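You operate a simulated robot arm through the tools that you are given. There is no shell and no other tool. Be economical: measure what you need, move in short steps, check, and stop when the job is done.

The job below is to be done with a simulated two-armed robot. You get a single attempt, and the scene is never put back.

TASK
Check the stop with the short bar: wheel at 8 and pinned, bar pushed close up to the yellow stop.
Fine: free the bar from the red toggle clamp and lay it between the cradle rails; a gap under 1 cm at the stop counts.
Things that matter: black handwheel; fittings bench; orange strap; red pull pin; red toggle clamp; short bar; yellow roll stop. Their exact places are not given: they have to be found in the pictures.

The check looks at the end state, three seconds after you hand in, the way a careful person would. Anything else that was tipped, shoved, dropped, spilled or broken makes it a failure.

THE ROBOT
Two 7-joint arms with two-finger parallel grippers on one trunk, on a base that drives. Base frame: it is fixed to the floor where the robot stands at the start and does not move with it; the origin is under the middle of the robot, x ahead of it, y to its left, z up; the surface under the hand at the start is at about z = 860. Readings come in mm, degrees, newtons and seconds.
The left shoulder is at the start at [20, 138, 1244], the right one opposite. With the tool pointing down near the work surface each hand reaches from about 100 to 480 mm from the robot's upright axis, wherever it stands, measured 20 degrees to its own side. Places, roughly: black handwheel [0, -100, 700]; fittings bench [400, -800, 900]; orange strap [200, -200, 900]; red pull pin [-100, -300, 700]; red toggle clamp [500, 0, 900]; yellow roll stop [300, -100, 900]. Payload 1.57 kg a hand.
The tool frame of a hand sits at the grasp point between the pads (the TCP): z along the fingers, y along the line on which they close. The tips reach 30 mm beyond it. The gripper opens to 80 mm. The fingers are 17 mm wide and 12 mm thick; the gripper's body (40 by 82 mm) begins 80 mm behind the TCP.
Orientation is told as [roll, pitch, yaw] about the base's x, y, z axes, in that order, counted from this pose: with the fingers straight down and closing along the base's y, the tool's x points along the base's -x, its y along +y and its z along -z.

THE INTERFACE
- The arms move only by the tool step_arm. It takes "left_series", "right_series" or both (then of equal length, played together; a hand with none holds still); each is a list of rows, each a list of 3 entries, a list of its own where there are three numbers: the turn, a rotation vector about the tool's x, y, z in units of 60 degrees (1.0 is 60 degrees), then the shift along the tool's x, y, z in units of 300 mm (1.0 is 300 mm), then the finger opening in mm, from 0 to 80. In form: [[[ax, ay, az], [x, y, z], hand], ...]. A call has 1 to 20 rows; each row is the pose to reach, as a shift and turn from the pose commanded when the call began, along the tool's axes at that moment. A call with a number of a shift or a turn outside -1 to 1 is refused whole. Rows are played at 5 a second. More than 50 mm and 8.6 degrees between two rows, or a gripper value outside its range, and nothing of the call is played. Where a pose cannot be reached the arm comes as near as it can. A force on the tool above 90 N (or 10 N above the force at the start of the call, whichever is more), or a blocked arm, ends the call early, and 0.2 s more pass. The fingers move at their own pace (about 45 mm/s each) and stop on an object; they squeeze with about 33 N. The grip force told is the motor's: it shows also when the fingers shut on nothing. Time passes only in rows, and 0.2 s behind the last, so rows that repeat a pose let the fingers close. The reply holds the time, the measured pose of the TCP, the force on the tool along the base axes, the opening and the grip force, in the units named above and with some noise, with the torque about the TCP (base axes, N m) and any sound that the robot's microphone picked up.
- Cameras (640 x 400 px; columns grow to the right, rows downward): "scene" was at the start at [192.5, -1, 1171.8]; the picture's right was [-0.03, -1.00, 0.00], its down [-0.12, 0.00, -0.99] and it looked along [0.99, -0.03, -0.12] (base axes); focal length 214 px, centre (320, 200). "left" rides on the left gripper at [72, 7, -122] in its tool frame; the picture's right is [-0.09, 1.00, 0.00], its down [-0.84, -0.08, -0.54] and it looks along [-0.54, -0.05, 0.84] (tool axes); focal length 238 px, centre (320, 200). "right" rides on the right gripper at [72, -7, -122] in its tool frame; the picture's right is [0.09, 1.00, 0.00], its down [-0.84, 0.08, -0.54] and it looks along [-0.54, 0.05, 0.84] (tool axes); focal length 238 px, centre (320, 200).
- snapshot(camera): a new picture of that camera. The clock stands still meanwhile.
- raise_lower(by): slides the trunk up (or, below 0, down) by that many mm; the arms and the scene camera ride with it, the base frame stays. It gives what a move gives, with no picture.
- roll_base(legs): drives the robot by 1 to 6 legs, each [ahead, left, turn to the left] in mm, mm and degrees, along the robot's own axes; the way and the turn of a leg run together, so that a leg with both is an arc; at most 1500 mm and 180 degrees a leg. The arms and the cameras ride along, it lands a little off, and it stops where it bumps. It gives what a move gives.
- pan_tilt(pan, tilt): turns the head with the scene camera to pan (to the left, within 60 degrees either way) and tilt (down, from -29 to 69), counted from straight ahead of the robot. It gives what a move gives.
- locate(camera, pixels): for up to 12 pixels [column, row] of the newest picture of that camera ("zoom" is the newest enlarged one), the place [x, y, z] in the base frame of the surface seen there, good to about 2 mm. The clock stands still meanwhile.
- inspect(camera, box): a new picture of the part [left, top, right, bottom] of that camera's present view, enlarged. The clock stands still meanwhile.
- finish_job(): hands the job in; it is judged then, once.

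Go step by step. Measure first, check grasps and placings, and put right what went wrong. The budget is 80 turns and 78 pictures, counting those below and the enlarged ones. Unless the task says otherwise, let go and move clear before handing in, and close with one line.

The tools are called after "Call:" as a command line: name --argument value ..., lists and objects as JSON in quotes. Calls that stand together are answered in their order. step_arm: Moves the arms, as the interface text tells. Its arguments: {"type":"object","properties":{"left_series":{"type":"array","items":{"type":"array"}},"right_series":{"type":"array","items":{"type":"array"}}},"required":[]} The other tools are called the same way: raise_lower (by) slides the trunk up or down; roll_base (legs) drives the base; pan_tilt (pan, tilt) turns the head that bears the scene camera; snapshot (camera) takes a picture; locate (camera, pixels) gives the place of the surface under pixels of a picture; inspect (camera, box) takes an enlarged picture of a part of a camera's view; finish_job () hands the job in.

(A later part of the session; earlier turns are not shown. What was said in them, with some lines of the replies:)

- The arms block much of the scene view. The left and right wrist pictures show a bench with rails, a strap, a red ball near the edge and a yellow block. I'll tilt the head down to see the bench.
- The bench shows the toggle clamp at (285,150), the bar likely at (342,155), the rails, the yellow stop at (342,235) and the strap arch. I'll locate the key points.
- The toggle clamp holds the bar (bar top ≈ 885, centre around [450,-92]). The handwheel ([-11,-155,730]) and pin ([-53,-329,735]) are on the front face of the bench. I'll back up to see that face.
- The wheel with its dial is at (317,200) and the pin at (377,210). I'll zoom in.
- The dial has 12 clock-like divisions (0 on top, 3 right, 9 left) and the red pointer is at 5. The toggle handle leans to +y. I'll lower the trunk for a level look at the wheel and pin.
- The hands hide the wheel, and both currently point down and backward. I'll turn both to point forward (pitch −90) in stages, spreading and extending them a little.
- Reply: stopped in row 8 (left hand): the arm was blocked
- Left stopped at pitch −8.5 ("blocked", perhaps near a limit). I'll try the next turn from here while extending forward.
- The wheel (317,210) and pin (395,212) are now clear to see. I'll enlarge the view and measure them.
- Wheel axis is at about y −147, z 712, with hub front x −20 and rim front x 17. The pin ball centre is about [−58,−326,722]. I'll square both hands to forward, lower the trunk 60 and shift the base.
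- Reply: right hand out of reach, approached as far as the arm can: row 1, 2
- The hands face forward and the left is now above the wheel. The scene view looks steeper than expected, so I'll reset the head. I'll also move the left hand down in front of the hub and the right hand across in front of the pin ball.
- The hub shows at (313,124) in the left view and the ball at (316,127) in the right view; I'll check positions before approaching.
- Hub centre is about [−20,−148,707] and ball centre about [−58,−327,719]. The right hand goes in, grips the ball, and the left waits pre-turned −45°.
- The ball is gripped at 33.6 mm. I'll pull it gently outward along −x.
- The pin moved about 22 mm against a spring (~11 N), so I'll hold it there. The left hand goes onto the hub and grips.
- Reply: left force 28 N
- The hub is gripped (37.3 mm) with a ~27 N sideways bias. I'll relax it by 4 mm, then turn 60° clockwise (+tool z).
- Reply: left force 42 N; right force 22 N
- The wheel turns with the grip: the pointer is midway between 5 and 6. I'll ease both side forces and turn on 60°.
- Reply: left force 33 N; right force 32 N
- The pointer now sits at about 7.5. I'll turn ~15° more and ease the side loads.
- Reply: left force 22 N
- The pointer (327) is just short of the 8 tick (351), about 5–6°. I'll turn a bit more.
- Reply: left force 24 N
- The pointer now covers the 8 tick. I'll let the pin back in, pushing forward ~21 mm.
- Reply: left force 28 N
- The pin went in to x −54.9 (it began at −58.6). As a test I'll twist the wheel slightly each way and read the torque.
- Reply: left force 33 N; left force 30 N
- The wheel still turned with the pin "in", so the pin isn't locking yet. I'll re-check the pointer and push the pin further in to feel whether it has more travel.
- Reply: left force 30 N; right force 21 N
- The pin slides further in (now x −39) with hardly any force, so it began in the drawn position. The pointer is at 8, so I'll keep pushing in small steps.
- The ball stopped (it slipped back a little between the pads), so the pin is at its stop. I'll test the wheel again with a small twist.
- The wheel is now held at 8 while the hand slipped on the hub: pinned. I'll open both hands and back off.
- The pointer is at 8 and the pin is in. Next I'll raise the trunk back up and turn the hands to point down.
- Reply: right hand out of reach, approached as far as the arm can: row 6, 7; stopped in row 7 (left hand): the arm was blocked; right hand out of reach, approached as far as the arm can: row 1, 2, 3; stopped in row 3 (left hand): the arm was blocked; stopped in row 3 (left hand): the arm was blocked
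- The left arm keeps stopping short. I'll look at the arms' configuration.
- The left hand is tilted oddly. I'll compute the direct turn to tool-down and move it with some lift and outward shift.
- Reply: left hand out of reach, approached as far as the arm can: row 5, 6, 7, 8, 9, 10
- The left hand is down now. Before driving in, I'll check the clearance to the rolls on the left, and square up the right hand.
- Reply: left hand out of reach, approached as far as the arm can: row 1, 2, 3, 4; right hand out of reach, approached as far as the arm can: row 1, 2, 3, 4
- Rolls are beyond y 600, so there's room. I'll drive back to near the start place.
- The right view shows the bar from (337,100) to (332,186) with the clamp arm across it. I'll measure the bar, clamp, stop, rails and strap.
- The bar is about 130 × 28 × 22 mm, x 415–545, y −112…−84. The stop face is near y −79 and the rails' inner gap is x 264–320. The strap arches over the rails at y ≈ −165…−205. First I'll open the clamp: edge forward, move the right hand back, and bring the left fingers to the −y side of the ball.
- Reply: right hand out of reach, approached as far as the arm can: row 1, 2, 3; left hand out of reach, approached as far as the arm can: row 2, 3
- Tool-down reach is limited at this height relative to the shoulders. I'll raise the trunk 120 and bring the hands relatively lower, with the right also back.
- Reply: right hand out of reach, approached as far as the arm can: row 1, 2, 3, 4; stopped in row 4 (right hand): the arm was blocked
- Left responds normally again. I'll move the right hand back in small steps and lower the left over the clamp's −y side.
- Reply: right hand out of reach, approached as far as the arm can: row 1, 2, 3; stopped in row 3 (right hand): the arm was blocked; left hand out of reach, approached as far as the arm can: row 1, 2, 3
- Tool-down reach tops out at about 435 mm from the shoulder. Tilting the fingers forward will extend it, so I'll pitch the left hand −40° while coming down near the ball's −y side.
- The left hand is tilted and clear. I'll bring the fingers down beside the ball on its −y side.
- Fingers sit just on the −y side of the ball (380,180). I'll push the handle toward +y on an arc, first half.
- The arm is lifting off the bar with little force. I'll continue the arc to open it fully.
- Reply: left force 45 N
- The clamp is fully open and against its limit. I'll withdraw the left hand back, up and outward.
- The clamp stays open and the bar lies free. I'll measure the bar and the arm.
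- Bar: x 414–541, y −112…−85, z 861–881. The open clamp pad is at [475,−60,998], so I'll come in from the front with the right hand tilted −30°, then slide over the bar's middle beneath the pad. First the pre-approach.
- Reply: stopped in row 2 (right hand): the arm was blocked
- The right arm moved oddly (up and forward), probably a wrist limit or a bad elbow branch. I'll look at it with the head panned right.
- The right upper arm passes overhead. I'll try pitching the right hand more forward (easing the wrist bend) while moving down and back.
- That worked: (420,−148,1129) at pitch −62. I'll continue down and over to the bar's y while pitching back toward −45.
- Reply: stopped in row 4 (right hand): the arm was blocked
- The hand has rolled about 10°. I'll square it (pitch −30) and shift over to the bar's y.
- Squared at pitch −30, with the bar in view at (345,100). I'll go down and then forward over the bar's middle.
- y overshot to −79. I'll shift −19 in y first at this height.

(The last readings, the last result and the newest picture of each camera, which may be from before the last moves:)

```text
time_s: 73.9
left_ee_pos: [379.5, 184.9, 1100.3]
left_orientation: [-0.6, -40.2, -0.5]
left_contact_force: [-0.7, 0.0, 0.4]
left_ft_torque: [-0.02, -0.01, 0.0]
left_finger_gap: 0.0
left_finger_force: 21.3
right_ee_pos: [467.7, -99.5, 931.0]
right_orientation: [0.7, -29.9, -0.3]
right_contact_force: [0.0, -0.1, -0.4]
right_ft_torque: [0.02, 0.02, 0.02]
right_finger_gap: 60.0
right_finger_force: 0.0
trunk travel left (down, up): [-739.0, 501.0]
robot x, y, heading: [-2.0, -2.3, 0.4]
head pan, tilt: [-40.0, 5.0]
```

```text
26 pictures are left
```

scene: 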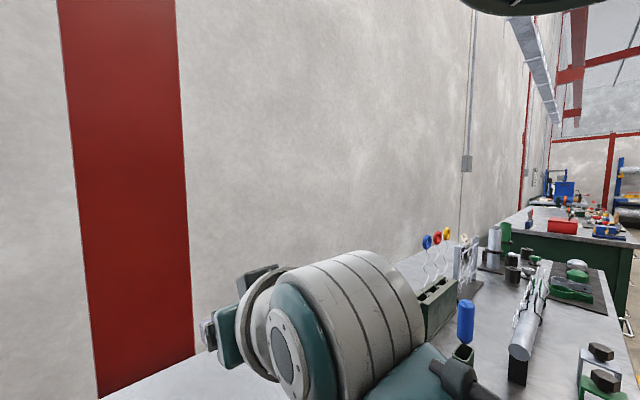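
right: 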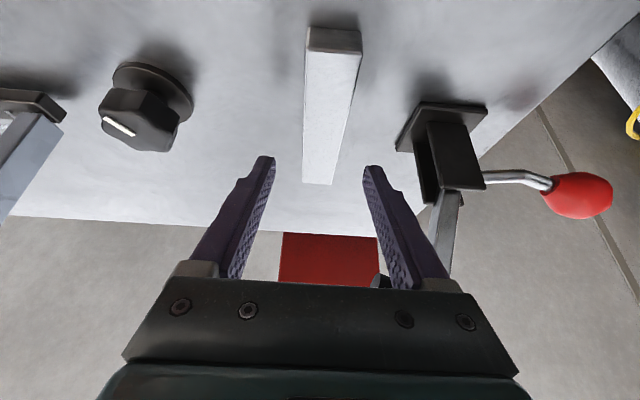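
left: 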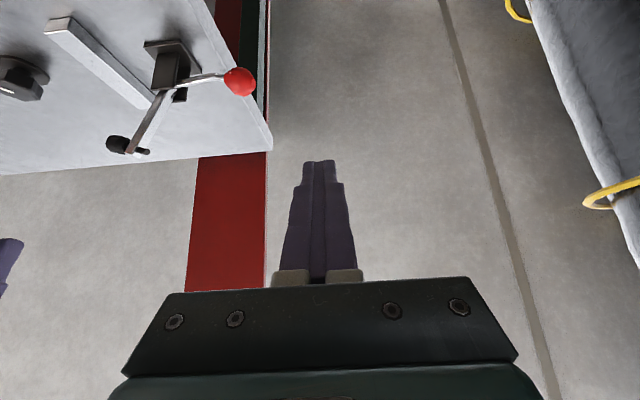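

Centred over the bar. I'll go down ~39 mm and close.

Call:
step_arm --right_series '[[[0, 0, 0], [0.033, 0, 0.057], 60], [[0, 0, 0], [0.065, 0, 0.113], 60], [[0, 0, 0], [0.065, 0, 0.113], 60], [[0, 0, 0], [0.065, 0, 0.113], 30], [[0, 0, 0], [0.065, 0, 0.113], 10], [[0, 0, 0], [0.065, 0, 0.113], 10]]'

Call:
snapshot --camera "right"

```text
time_s: 75.3
left_ee_pos: [379.4, 184.4, 1100.5]
left_orientation: [-0.6, -40.2, -0.6]
left_contact_force: [-0.3, 0.2, 0.1]
left_ft_torque: [0.0, -0.03, 0.01]
left_finger_gap: 0.0
left_finger_force: 21.5
right_ee_pos: [467.9, -98.4, 892.1]
right_orientation: [0.7, -30.0, -0.3]
right_contact_force: [0.1, -0.6, 0.8]
right_ft_torque: [-0.09, -0.15, -0.09]
right_finger_gap: 30.0
right_finger_force: 22.6
trunk travel left (down, up): [-739.0, 501.0]
robot x, y, heading: [-1.7, -0.9, -0.0]
head pan, tilt: [-40.0, 5.0]
```

```text
25 pictures are left
```

right: 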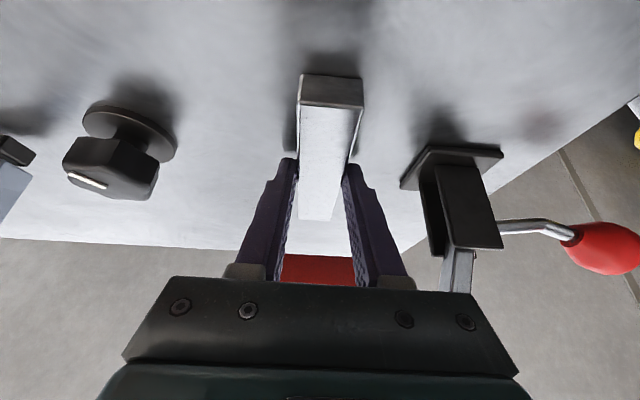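

Bar gripped (30.0 mm). I'll lift, then back away from under the clamp pad and rise.

Call:
step_arm --right_series '[[[0, 0, 0], [-0.025, 0, -0.044], 10], [[0, 0, 0], [-0.05, 0, -0.087], 10], [[0, 0, 0], [-0.003, 0, -0.172], 10], [[0, 0, 0], [0.073, 0, -0.273], 10], [[0, 0, 0], [0.11, 0, -0.41], 10], [[0, 0, 0], [0.118, 0, -0.53], 10], [[0, 0, 0], [0.136, -0.033, -0.618], 10]]'

Call:
snapshot --camera "right"

```text
time_s: 76.9
left_ee_pos: [377.7, 185.4, 1099.9]
left_orientation: [-0.6, -40.0, -0.6]
left_contact_force: [-0.3, -0.2, 0.0]
left_ft_torque: [0.0, 0.01, 0.02]
left_finger_gap: 0.3
left_finger_force: 21.4
right_ee_pos: [341.6, -125.1, 1034.8]
right_orientation: [-1.4, -30.5, 0.2]
right_contact_force: [0.5, 0.5, -6.2]
right_ft_torque: [0.0, 0.07, 0.02]
right_finger_gap: 29.5
right_finger_force: 33.4
trunk travel left (down, up): [-739.0, 501.0]
robot x, y, heading: [-3.4, -1.1, -0.1]
head pan, tilt: [-40.0, 5.0]
```

```text
24 pictures are left
```

right: 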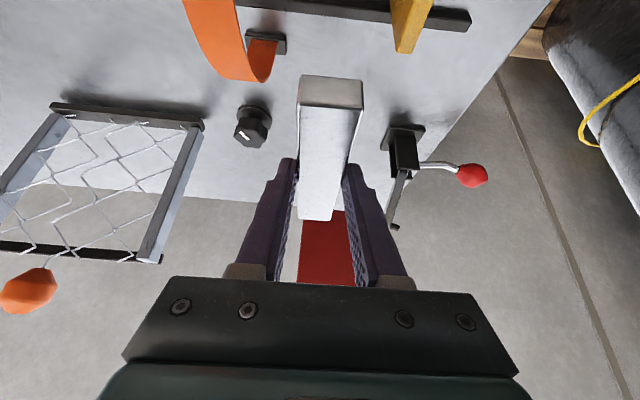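

The bar is held firmly (6 N). I'll measure the strap edges and frame from this view before rotating.

Call:
locate --camera "right" --pixels '[[190, 20], [236, 20], [205, 55], [242, 70], [275, 70], [400, 30], [408, 45], [65, 112], [200, 122], [150, 255], [25, 270], [350, 8]]'

```text
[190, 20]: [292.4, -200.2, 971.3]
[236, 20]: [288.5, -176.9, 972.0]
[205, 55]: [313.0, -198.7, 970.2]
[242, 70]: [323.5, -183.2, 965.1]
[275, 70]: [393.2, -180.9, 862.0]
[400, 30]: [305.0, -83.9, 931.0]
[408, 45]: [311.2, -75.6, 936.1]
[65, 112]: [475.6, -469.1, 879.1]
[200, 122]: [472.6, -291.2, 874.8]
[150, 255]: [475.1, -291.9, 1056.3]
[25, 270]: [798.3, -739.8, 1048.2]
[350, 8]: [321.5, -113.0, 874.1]
```

The strap spans y −201…−175 (top 971) and the stop face is at y ≈ −83. So the bar (126 mm) must go under the strap, entered from the −y side. I'll rotate the bar 90° (yaw +60 first) while moving toward −y at height.

Call:
step_arm --right_series '[[[-0.0625, 0, -0.108], [0.005, -0.033, -0.008], 10], [[-0.125, 0, -0.217], [0.01, -0.067, -0.016], 10], [[-0.1875, 0, -0.325], [0.015, -0.1, -0.023], 10], [[-0.25, 0, -0.433], [0.02, -0.133, -0.031], 10], [[-0.3125, 0, -0.541], [0.026, -0.167, -0.039], 10], [[-0.375, 0, -0.65], [0.031, -0.2, -0.047], 10], [[-0.4375, 0, -0.758], [0.036, -0.234, -0.054], 10], [[-0.5, 0, -0.866], [0.041, -0.267, -0.062], 10]]'

Call:
snapshot --camera "right"

```text
time_s: 78.7
left_ee_pos: [379.2, 183.9, 1100.7]
left_orientation: [-0.6, -40.0, -0.6]
left_contact_force: [-0.4, -0.2, -0.2]
left_ft_torque: [0.04, -0.02, 0.01]
left_finger_gap: 0.2
left_finger_force: 20.8
right_ee_pos: [317.4, -189.0, 1041.3]
right_orientation: [0.4, -30.6, 60.0]
right_contact_force: [0.3, 0.4, -6.0]
right_ft_torque: [-0.1, 0.05, 0.03]
right_finger_gap: 29.7
right_finger_force: 33.0
trunk travel left (down, up): [-739.0, 501.0]
robot x, y, heading: [-1.8, 0.4, -0.1]
head pan, tilt: [-40.0, 5.0]
```

```text
23 pictures are left
```

right: 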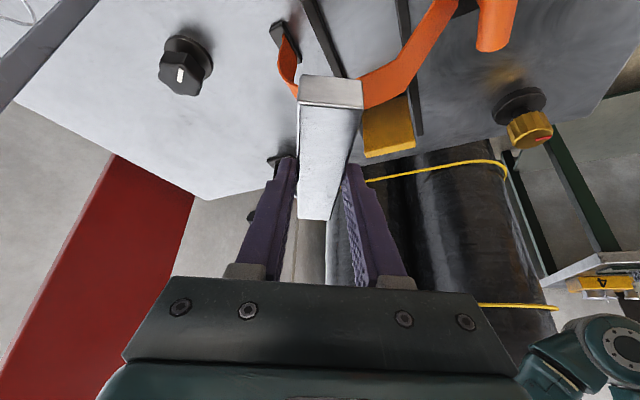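

Rotation works well. I'll do the remaining 30° while moving to x 292, y ≈ −300.

Call:
step_arm --right_series '[[[-0.064, 0, -0.108], [0.078, -0.028, -0.046], 10], [[-0.128, 0, -0.215], [0.156, -0.057, -0.092], 10], [[-0.191, 0, -0.323], [0.234, -0.085, -0.138], 10], [[-0.255, 0, -0.43], [0.312, -0.113, -0.184], 10]]'

Call:
snapshot --camera "right"

```text
time_s: 79.7
left_ee_pos: [379.2, 185.2, 1100.4]
left_orientation: [-0.5, -40.1, -0.6]
left_contact_force: [0.8, -0.9, -0.2]
left_ft_torque: [0.0, 0.01, 0.0]
left_finger_gap: 0.3
left_finger_force: 21.6
right_ee_pos: [294.0, -300.4, 1040.5]
right_orientation: [0.4, -30.9, 90.0]
right_contact_force: [0.1, -0.5, -5.6]
right_ft_torque: [-0.08, -0.01, -0.01]
right_finger_gap: 29.5
right_finger_force: 33.0
trunk travel left (down, up): [-739.0, 501.0]
robot x, y, heading: [0.7, -1.2, -0.2]
head pan, tilt: [-40.0, 5.0]
```

```text
22 pictures are left
```

right: 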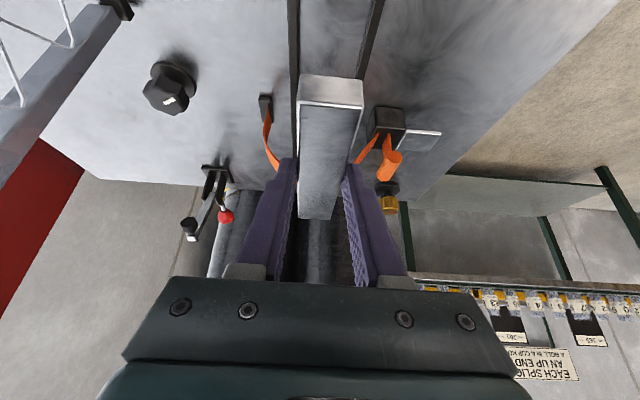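

The bar is aligned along the rails. I'll measure the rails' inner edges and the bar's ends here.

Call:
locate --camera "right" --pixels '[[289, 20], [300, 20], [304, 20], [356, 70], [362, 60], [372, 60], [310, 80], [350, 80], [302, 108], [360, 108], [305, 215], [328, 215]]'

```text
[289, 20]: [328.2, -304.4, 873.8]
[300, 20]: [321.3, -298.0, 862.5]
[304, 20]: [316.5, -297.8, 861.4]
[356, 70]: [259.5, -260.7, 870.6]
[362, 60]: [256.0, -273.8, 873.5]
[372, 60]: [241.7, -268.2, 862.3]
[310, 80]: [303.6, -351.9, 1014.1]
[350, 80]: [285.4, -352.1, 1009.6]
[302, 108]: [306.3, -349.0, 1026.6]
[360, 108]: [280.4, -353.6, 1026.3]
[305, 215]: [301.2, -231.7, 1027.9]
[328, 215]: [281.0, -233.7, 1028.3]
```

The rails' inner gap is x 261–320 and the bar is centred at x 293. I'll lower it straight down to just above the bench.

Call:
step_arm --right_series '[[[0, 0, 0], [0.062, 0.007, 0.103], 10], [[0, 0, 0], [0.124, 0.007, 0.206], 10], [[0, 0, 0], [0.185, 0.007, 0.308], 10], [[0, 0, 0], [0.225, 0.007, 0.374], 10], [[0, 0, 0], [0.243, 0.007, 0.404], 10]]'

Call:
snapshot --camera "right"

```text
time_s: 80.9
left_ee_pos: [378.9, 184.9, 1100.8]
left_orientation: [-0.5, -40.1, -0.6]
left_contact_force: [-0.8, 0.0, 0.2]
left_ft_torque: [0.01, 0.01, 0.01]
left_finger_gap: 0.2
left_finger_force: 21.3
right_ee_pos: [291.1, -302.3, 898.0]
right_orientation: [0.4, -30.7, 89.9]
right_contact_force: [-0.3, -0.3, -6.1]
right_ft_torque: [-0.09, 0.0, 0.04]
right_finger_gap: 29.6
right_finger_force: 32.8
trunk travel left (down, up): [-739.0, 501.0]
robot x, y, heading: [-5.7, -4.7, -0.0]
head pan, tilt: [-40.0, 5.0]
```

```text
21 pictures are left
```

right: 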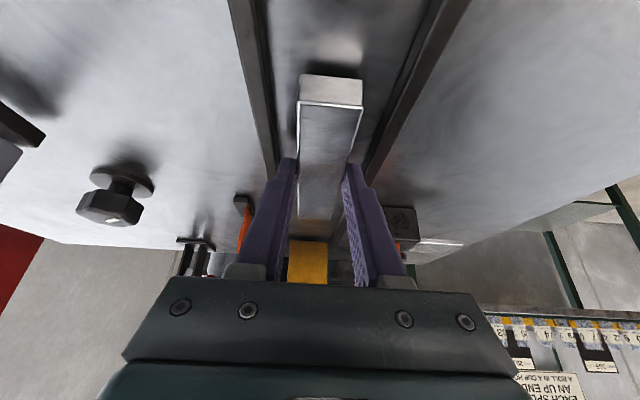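

The bar is between the rails with the fingers just fitting. I'll slide it +y so its head goes under the strap, then set it down.

Call:
step_arm --right_series '[[[0, 0, 0], [-0.06, 0, 0.035], 10], [[0, 0, 0], [-0.12, 0, 0.071], 10], [[0, 0, 0], [-0.177, 0, 0.106], 10], [[0, 0, 0], [-0.172, 0, 0.115], 10], [[0, 0, 0], [-0.169, 0, 0.12], 10]]'

Call:
snapshot --camera "right"

```text
time_s: 82.1
left_ee_pos: [378.3, 185.4, 1099.7]
left_orientation: [-0.6, -40.1, -0.5]
left_contact_force: [-0.3, 0.0, 0.0]
left_ft_torque: [0.0, 0.02, -0.05]
left_finger_gap: 0.0
left_finger_force: 21.1
right_ee_pos: [290.4, -239.6, 894.0]
right_orientation: [0.4, -30.7, 89.9]
right_contact_force: [-2.5, 1.0, 0.0]
right_ft_torque: [-0.38, -0.01, -0.05]
right_finger_gap: 29.5
right_finger_force: 33.3
trunk travel left (down, up): [-739.0, 501.0]
robot x, y, heading: [-0.7, -4.6, -0.1]
head pan, tilt: [-40.0, 5.0]
```

```text
20 pictures are left
```

right: 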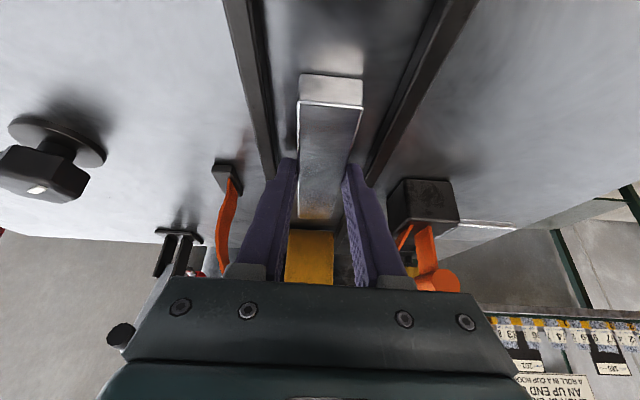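

The weight is now on the bench (Fz≈0). I'll open slightly and withdraw along the tool axis.

Call:
step_arm --right_series '[[[0, 0, 0], [0, 0, 0], 34], [[0, 0, 0], [0, 0, 0], 34], [[0, 0, 0], [0, 0, -0.03], 34], [[0, 0, 0], [0, 0, -0.08], 45], [[0, 0, 0], [0, 0, -0.2], 45], [[0, 0, 0], [0, 0, -0.3], 20], [[0, 0, 0], [0, 0, -0.3], 0]]'

Call:
snapshot --camera "right"

```text
time_s: 83.7
left_ee_pos: [379.4, 184.5, 1100.6]
left_orientation: [-0.6, -40.2, -0.6]
left_contact_force: [0.4, 0.2, 0.6]
left_ft_torque: [0.01, -0.01, -0.05]
left_finger_gap: 0.0
left_finger_force: 21.3
right_ee_pos: [291.5, -284.6, 973.9]
right_orientation: [0.5, -30.8, 89.8]
right_contact_force: [0.7, 0.6, 0.1]
right_ft_torque: [0.0, 0.01, -0.01]
right_finger_gap: 0.0
right_finger_force: 3.3
trunk travel left (down, up): [-739.0, 501.0]
robot x, y, heading: [-3.7, -2.3, 0.1]
head pan, tilt: [-40.0, 5.0]
```

```text
19 pictures are left
```

right: 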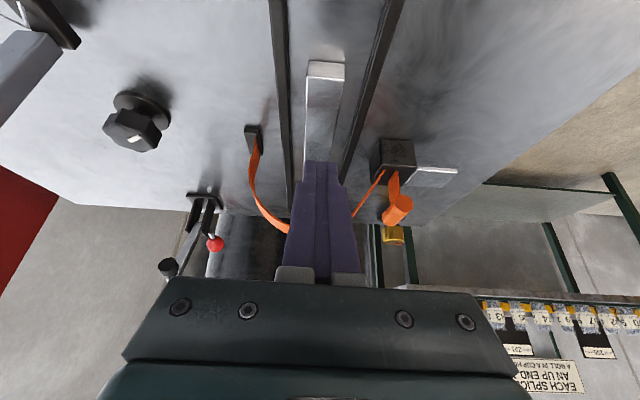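

The bar is free in the rails. I'll locate its tail end, then bring the closed fingers behind it.

Call:
locate --camera "right" --pixels '[[310, 64], [342, 66], [325, 70], [325, 78], [310, 140], [295, 140], [345, 140]]'

Call:
step_arm --right_series '[[[0, 0, 0], [0.131, 0, -0.079], 0], [[0, 0, 0], [0.2, 0, 0.036], 0], [[0, 0, 0], [0.25, 0, 0.119], 0], [[0, 0, 0], [0.267, 0, 0.147], 0]]'

Call:
snapshot --camera "right"

```text
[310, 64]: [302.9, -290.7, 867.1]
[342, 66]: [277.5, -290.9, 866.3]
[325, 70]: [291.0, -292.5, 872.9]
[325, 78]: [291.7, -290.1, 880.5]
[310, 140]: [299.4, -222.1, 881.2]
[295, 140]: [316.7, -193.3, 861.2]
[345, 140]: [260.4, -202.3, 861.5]
```

```text
time_s: 84.7
left_ee_pos: [379.4, 184.5, 1100.0]
left_orientation: [-0.7, -40.3, -0.6]
left_contact_force: [-0.4, -0.7, -1.1]
left_ft_torque: [-0.03, -0.01, 0.03]
left_finger_gap: 0.0
left_finger_force: 21.3
right_ee_pos: [287.7, -329.0, 894.9]
right_orientation: [0.3, -30.6, 90.1]
right_contact_force: [0.0, 0.9, 0.4]
right_ft_torque: [-0.02, 0.0, -0.02]
right_finger_gap: 0.0
right_finger_force: 20.9
right hand out of reach, approached as far as the arm can: row 4
trunk travel left (down, up): [-739.0, 501.0]
robot x, y, heading: [-1.8, -2.7, 0.1]
head pan, tilt: [-40.0, 5.0]
```

```text
18 pictures are left
```

right: 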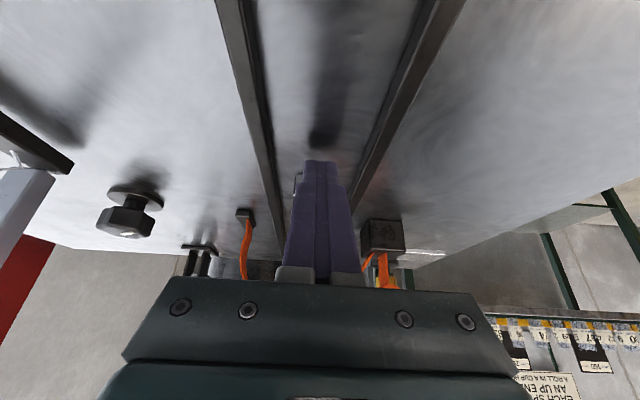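

Fingers are behind the bar's tail (y −291). I'll push +y by about 70 mm first.

Call:
step_arm --right_series '[[[0, 0, 0], [-0.04, -0.01, 0.024], 0], [[0, 0, 0], [-0.08, -0.01, 0.047], 0], [[0, 0, 0], [-0.12, -0.01, 0.071], 0], [[0, 0, 0], [-0.16, -0.01, 0.095], 0], [[0, 0, 0], [-0.2, -0.01, 0.119], 0]]'

Call:
pan_tilt --pan -10 --tilt 50

Call:
snapshot --camera "right"

Call:
snapshot --camera "scene"

```text
time_s: 85.9
left_ee_pos: [379.6, 183.7, 1100.3]
left_orientation: [-0.7, -40.3, -0.6]
left_contact_force: [0.4, -0.1, 0.3]
left_ft_torque: [-0.03, -0.02, 0.0]
left_finger_gap: 0.0
left_finger_force: 21.6
right_ee_pos: [288.3, -260.0, 897.2]
right_orientation: [0.3, -30.9, 89.8]
right_contact_force: [0.4, -1.7, 1.5]
right_ft_torque: [0.02, -0.02, -0.02]
right_finger_gap: 0.0
right_finger_force: 21.2
trunk travel left (down, up): [-739.0, 501.0]
robot x, y, heading: [-6.5, -3.5, 0.2]
head pan, tilt: [-40.0, 5.0]
```

```text
time_s: 87.0
left_ee_pos: [377.8, 184.8, 1101.9]
left_orientation: [-0.5, -40.1, -0.7]
left_contact_force: [-0.2, -0.2, 0.2]
left_ft_torque: [0.04, -0.02, -0.01]
left_finger_gap: 0.1
left_finger_force: 21.5
right_ee_pos: [288.3, -259.1, 896.7]
right_orientation: [0.3, -30.7, 89.9]
right_contact_force: [-0.4, 0.8, -0.5]
right_ft_torque: [-0.03, 0.0, 0.02]
right_finger_gap: 0.1
right_finger_force: 20.9
trunk travel left (down, up): [-739.0, 501.0]
robot x, y, heading: [-4.2, -2.9, -0.2]
head pan, tilt: [-10.0, 50.0]
```

```text
17 pictures are left
```

right: 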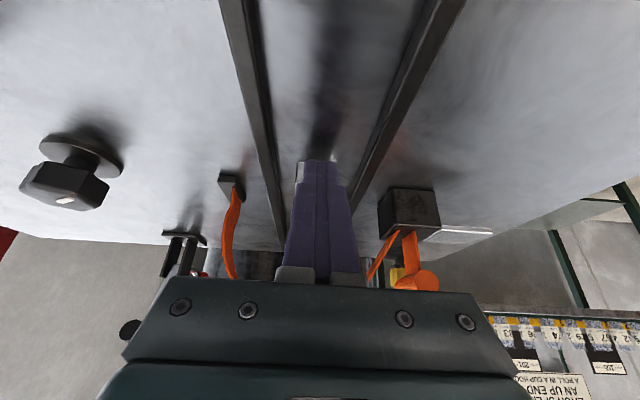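

```text
16 pictures are left
```

scene: 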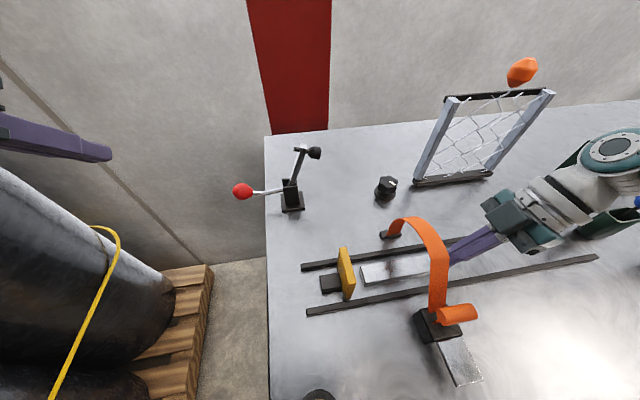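

The bar's head is close to the stop (355–362, 275). I'll measure the gap.

Call:
inspect --camera "scene" --box '[300, 220, 480, 330]'

Call:
locate --camera "zoom" --pixels '[[215, 160], [225, 215], [208, 230], [190, 220], [195, 285], [320, 160], [330, 210]]'

```text
3.56 times, centred on (390, 275) of scene
```

zoom: 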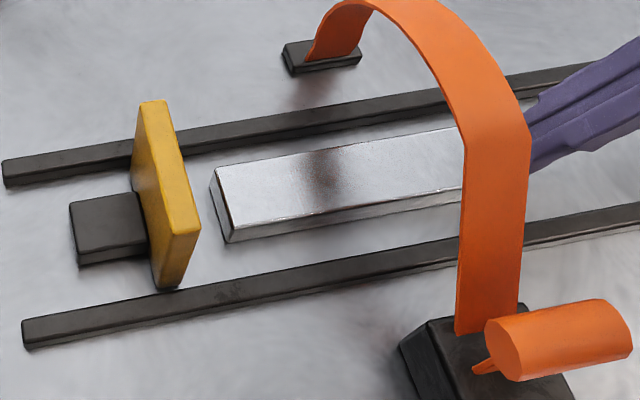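

```text
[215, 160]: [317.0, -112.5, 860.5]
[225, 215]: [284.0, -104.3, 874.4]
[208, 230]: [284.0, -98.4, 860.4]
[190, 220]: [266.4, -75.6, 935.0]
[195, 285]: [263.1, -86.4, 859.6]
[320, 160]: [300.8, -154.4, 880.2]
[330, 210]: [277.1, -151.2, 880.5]
```

The gap is about 22 mm. I'll push 19 mm more in small steps.

Call:
step_arm --right_series '[[[0, 0, 0], [-0.018, 0, 0.011], 0], [[0, 0, 0], [-0.036, 0, 0.022], 0], [[0, 0, 0], [-0.054, 0, 0.032], 0]]'

Call:
inspect --camera "scene" --box '[300, 220, 480, 330]'

Call:
locate --camera "zoom" --pixels '[[205, 230], [215, 225], [200, 235], [192, 215], [175, 283], [210, 200]]'

```text
time_s: 87.8
left_ee_pos: [379.2, 183.9, 1100.7]
left_orientation: [-0.6, -40.3, -0.6]
left_contact_force: [0.0, 0.5, 0.0]
left_ft_torque: [0.0, -0.01, 0.0]
left_finger_gap: 0.2
left_finger_force: 21.1
right_ee_pos: [289.1, -240.8, 897.2]
right_orientation: [0.4, -30.7, 89.9]
right_contact_force: [-0.5, -2.5, 0.4]
right_ft_torque: [-0.03, -0.01, 0.0]
right_finger_gap: 0.0
right_finger_force: 21.2
trunk travel left (down, up): [-739.0, 501.0]
robot x, y, heading: [-6.1, -6.1, 0.1]
head pan, tilt: [-10.0, 50.0]
```

```text
3.56 times, centred on (390, 275) of scene
```

zoom: 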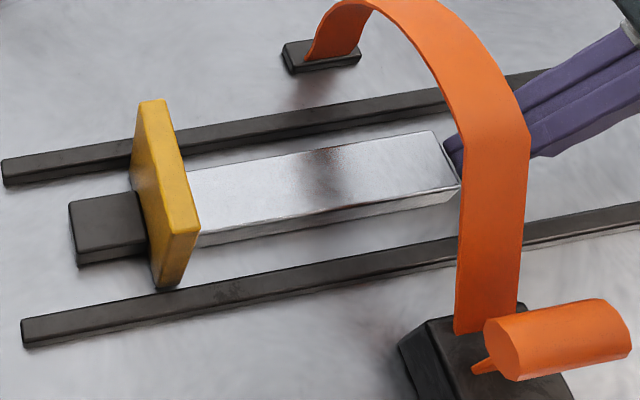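

```text
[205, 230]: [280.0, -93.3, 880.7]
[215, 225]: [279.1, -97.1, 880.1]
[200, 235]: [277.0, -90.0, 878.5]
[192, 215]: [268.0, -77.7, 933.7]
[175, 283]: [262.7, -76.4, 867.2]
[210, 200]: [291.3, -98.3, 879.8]
```

The head is now partly hidden by the stop plate. I'll creep forward 5 mm at a time and watch the force.

Call:
step_arm --right_series '[[[0, 0, 0], [-0.007, 0, 0.004], 0], [[0, 0, 0], [-0.014, 0, 0.009], 0], [[0, 0, 0], [-0.014, 0, 0.009], 0]]'

Call:
step_arm --right_series '[[[0, 0, 0], [-0.005, 0, 0.003], 0], [[0, 0, 0], [-0.009, 0, 0.005], 0], [[0, 0, 0], [-0.009, 0, 0.005], 0]]'

```text
time_s: 88.6
left_ee_pos: [379.1, 183.5, 1100.3]
left_orientation: [-0.7, -40.2, -0.6]
left_contact_force: [0.3, 0.3, -0.4]
left_ft_torque: [-0.01, -0.01, -0.02]
left_finger_gap: 0.0
left_finger_force: 21.7
right_ee_pos: [289.3, -235.4, 895.9]
right_orientation: [0.5, -30.7, 89.8]
right_contact_force: [0.8, -1.4, 0.9]
right_ft_torque: [-0.05, -0.02, -0.01]
right_finger_gap: 0.0
right_finger_force: 21.0
trunk travel left (down, up): [-739.0, 501.0]
robot x, y, heading: [-0.7, -1.8, 0.1]
head pan, tilt: [-10.0, 50.0]
```

```text
time_s: 89.4
left_ee_pos: [378.4, 182.4, 1100.2]
left_orientation: [-0.6, -40.1, -0.5]
left_contact_force: [0.4, -0.9, -0.1]
left_ft_torque: [0.0, 0.0, -0.01]
left_finger_gap: 0.0
left_finger_force: 21.2
right_ee_pos: [289.2, -233.9, 897.0]
right_orientation: [0.5, -30.6, 89.8]
right_contact_force: [-0.4, -5.9, -1.6]
right_ft_torque: [-0.16, 0.06, 0.02]
right_finger_gap: 0.1
right_finger_force: 21.7
trunk travel left (down, up): [-739.0, 501.0]
robot x, y, heading: [-4.5, -3.3, 0.0]
head pan, tilt: [-10.0, 50.0]
```

A contact force of 6 N appeared, so the bar is at the stop. I'll withdraw along the tool axis and inspect.

Call:
step_arm --right_series '[[[0, 0, 0], [0, 0, -0.06], 0], [[0, 0, 0], [0, 0, -0.2], 0], [[0, 0, 0], [0, 0, -0.34], 0], [[0, 0, 0], [0, 0, -0.48], 0]]'

Call:
inspect --camera "scene" --box '[300, 220, 480, 330]'

Call:
snapshot --camera "right"

```text
time_s: 90.4
left_ee_pos: [378.8, 184.0, 1099.7]
left_orientation: [-0.5, -40.2, -0.6]
left_contact_force: [-0.2, -0.3, -1.0]
left_ft_torque: [-0.01, 0.0, -0.02]
left_finger_gap: 0.1
left_finger_force: 20.7
right_ee_pos: [290.4, -308.9, 1020.7]
right_orientation: [0.4, -30.7, 89.9]
right_contact_force: [-0.4, 0.1, 0.1]
right_ft_torque: [-0.01, 0.04, 0.0]
right_finger_gap: 0.0
right_finger_force: 21.0
trunk travel left (down, up): [-739.0, 501.0]
robot x, y, heading: [-2.8, -3.2, 0.0]
head pan, tilt: [-10.0, 50.0]
```

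```text
3.56 times, centred on (390, 275) of scene
```

zoom: 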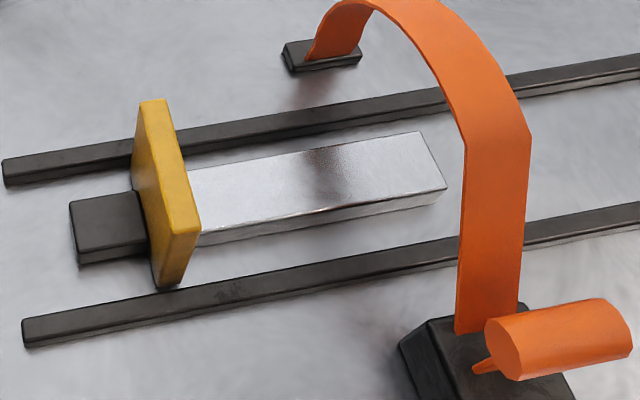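

```text
12 pictures are left
```

right: 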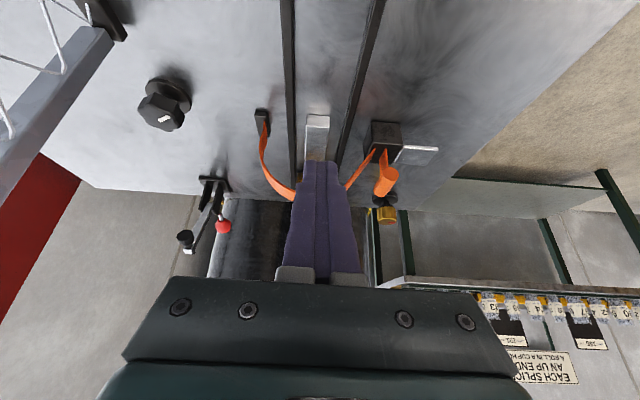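

The bar's tail is now visible. I'll open the right fingers so the wrist camera can see the stop between them.

Call:
step_arm --right_series '[[[0, 0, 0], [0, 0, 0], 80], [[0, 0, 0], [-0.1, 0, 0], 80], [[0, 0, 0], [-0.2, 0, -0.05], 80], [[0, 0, 0], [-0.3, 0, -0.1], 80], [[0, 0, 0], [-0.35, 0, -0.1], 80]]'

Call:
inspect --camera "right" --box '[200, 40, 440, 290]'

```text
time_s: 91.6
left_ee_pos: [378.3, 184.3, 1100.5]
left_orientation: [-0.7, -40.2, -0.7]
left_contact_force: [-0.5, -0.2, 0.1]
left_ft_torque: [0.0, 0.01, -0.02]
left_finger_gap: 0.0
left_finger_force: 20.9
right_ee_pos: [291.8, -232.4, 1099.5]
right_orientation: [0.4, -30.6, 89.9]
right_contact_force: [-0.2, -0.3, -0.1]
right_ft_torque: [-0.01, -0.01, -0.01]
right_finger_gap: 80.1
right_finger_force: 0.1
trunk travel left (down, up): [-739.0, 501.0]
robot x, y, heading: [-1.9, -2.7, 0.1]
head pan, tilt: [-10.0, 50.0]
```

```text
1.60 times, centred on (320, 165) of right
```

zoom: 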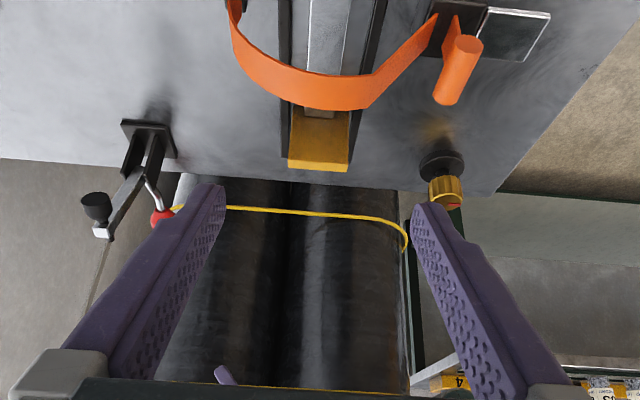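

The bar meets the stop at about (318,115) in the zoom. I'll enlarge that spot and measure.

Call:
inspect --camera "right" --box '[285, 85, 355, 130]'

Call:
locate --camera "zoom" --pixels '[[310, 215], [310, 222], [310, 228], [310, 234], [310, 240], [310, 250], [310, 265], [310, 290], [310, 310]]'

```text
8.89 times, centred on (320, 108) of right
```

zoom: 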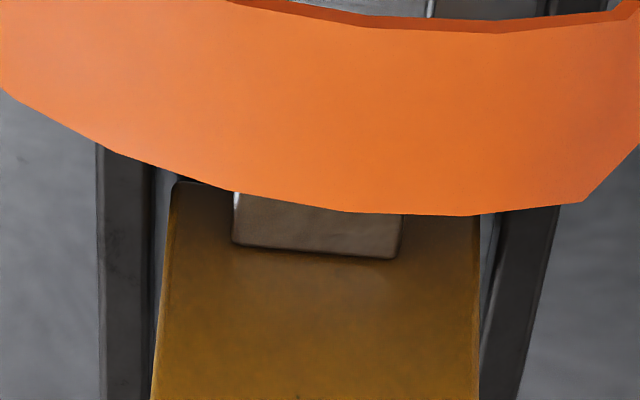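

```text
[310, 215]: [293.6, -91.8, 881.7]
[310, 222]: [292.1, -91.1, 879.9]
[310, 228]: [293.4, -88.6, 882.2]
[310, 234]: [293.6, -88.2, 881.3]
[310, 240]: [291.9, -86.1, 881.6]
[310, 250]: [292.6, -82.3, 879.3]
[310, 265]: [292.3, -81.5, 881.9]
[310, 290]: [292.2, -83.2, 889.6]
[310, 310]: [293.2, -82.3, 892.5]
```

The bar's end (y −82.3) is flush with the stop face (y −82). Now I'll back the robot off and verify the wheel and pin one last time.

Call:
roll_base --legs '[[-650, 0, 0]]'

Call:
pan_tilt --pan -10 --tilt 38

Call:
step_arm --left_series '[[[0, 0, 0], [0, 0, 0], 0], [[0, 0, 0], [0, 0, 0], 0], [[0, 0, 0], [0, 0, 0], 0]]'

Call:
snapshot --camera "scene"

```text
time_s: 95.1
left_ee_pos: [-243.3, 185.9, 1100.7]
left_orientation: [-0.7, -40.2, -0.3]
left_contact_force: [-0.5, 0.0, -0.8]
left_ft_torque: [-0.01, -0.01, 0.04]
left_finger_gap: 0.2
left_finger_force: 21.7
right_ee_pos: [-326.0, -231.4, 1098.3]
right_orientation: [0.5, -30.7, 90.0]
right_contact_force: [-0.1, 0.2, 0.7]
right_ft_torque: [-0.01, 0.0, 0.0]
right_finger_gap: 79.9
right_finger_force: 0.1
trunk travel left (down, up): [-739.0, 501.0]
robot x, y, heading: [-622.3, -2.5, 0.2]
head pan, tilt: [-10.0, 50.0]
```

```text
time_s: 95.8
left_ee_pos: [-242.0, 186.7, 1099.8]
left_orientation: [-0.6, -40.2, -0.3]
left_contact_force: [-0.2, 0.2, -0.1]
left_ft_torque: [0.05, -0.02, 0.04]
left_finger_gap: 0.0
left_finger_force: 21.4
right_ee_pos: [-326.4, -230.5, 1098.4]
right_orientation: [0.4, -30.8, 90.0]
right_contact_force: [0.0, -0.7, -0.7]
right_ft_torque: [0.0, 0.01, 0.0]
right_finger_gap: 80.3
right_finger_force: 0.0
trunk travel left (down, up): [-739.0, 501.0]
robot x, y, heading: [-622.8, -6.3, -0.0]
head pan, tilt: [-10.0, 38.0]
```

```text
time_s: 96.6
left_ee_pos: [-243.6, 184.5, 1100.2]
left_orientation: [-0.7, -40.2, -0.4]
left_contact_force: [-0.1, -0.5, 0.1]
left_ft_torque: [0.01, 0.02, -0.02]
left_finger_gap: 0.0
left_finger_force: 21.3
right_ee_pos: [-326.2, -232.0, 1099.6]
right_orientation: [0.4, -30.7, 90.0]
right_contact_force: [0.2, -0.2, -0.4]
right_ft_torque: [-0.02, -0.01, 0.0]
right_finger_gap: 79.8
right_finger_force: 0.0
trunk travel left (down, up): [-739.0, 501.0]
robot x, y, heading: [-618.7, -2.3, 0.3]
head pan, tilt: [-10.0, 38.0]
```

```text
9 pictures are left
```

scene: 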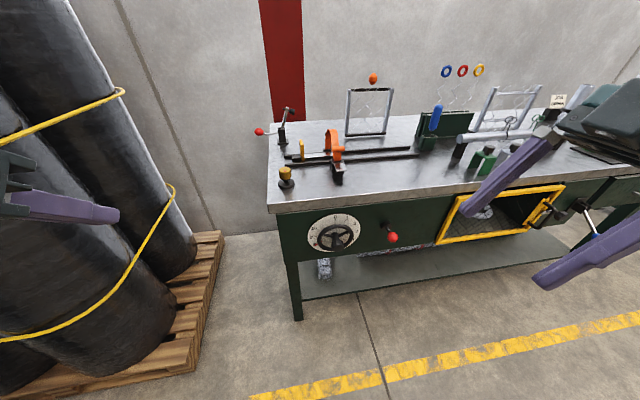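

Call:
inspect --camera "scene" --box '[290, 195, 420, 275]'

Call:
inspect --camera "scene" --box '[245, 90, 425, 200]'

```text
4.92 times, centred on (355, 235) of scene
```

zoom: 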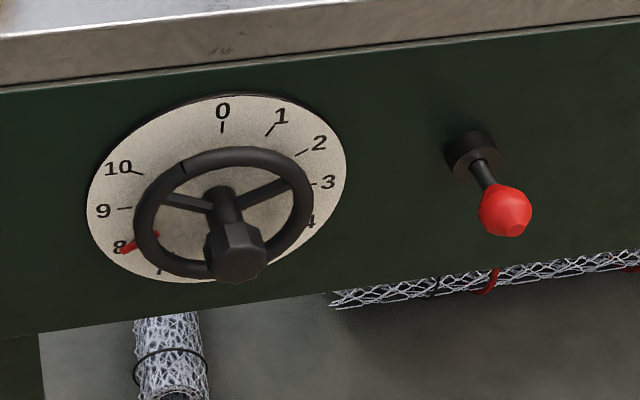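

```text
3.56 times, centred on (335, 145) of scene
```

zoom: 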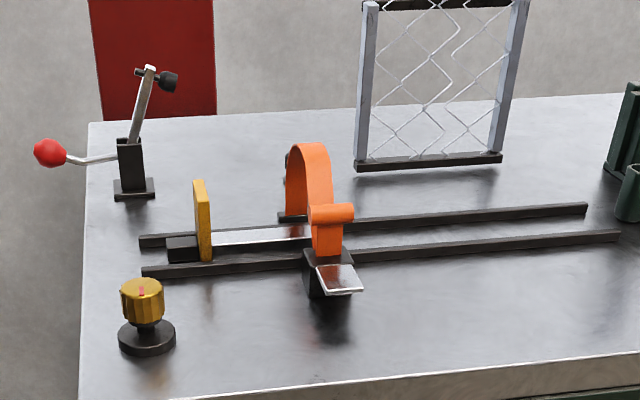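

The pointer is on 8 and everything stands as it should. As a last check I'll confirm the pin ball's depth.

Call:
inspect --camera "scene" --box '[370, 215, 410, 250]'

Call:
locate --camera "scene" --pixels '[[393, 238], [392, 236], [387, 228], [383, 224]]'

```text
11.43 times, centred on (390, 232) of scene
```

zoom: 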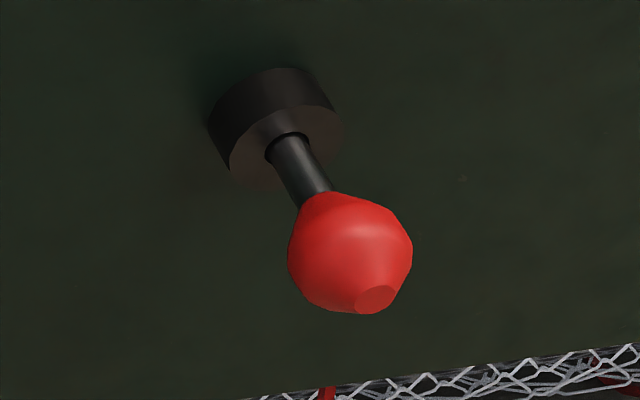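

```text
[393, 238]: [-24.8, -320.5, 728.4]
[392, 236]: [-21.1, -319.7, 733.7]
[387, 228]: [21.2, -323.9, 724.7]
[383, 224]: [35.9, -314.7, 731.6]
```

The pin ball now sits about 40 mm deeper than at the start. Together with the wheel holding at 8 under twist, that shows it is seated, so I'm handing in.

Call:
finish_job

```text
The job is handed in.
```

The wheel is pinned at 8, the bar is out of the open clamp, and it lies between the rails under the strap, touching the yellow stop with no gap I could measure.
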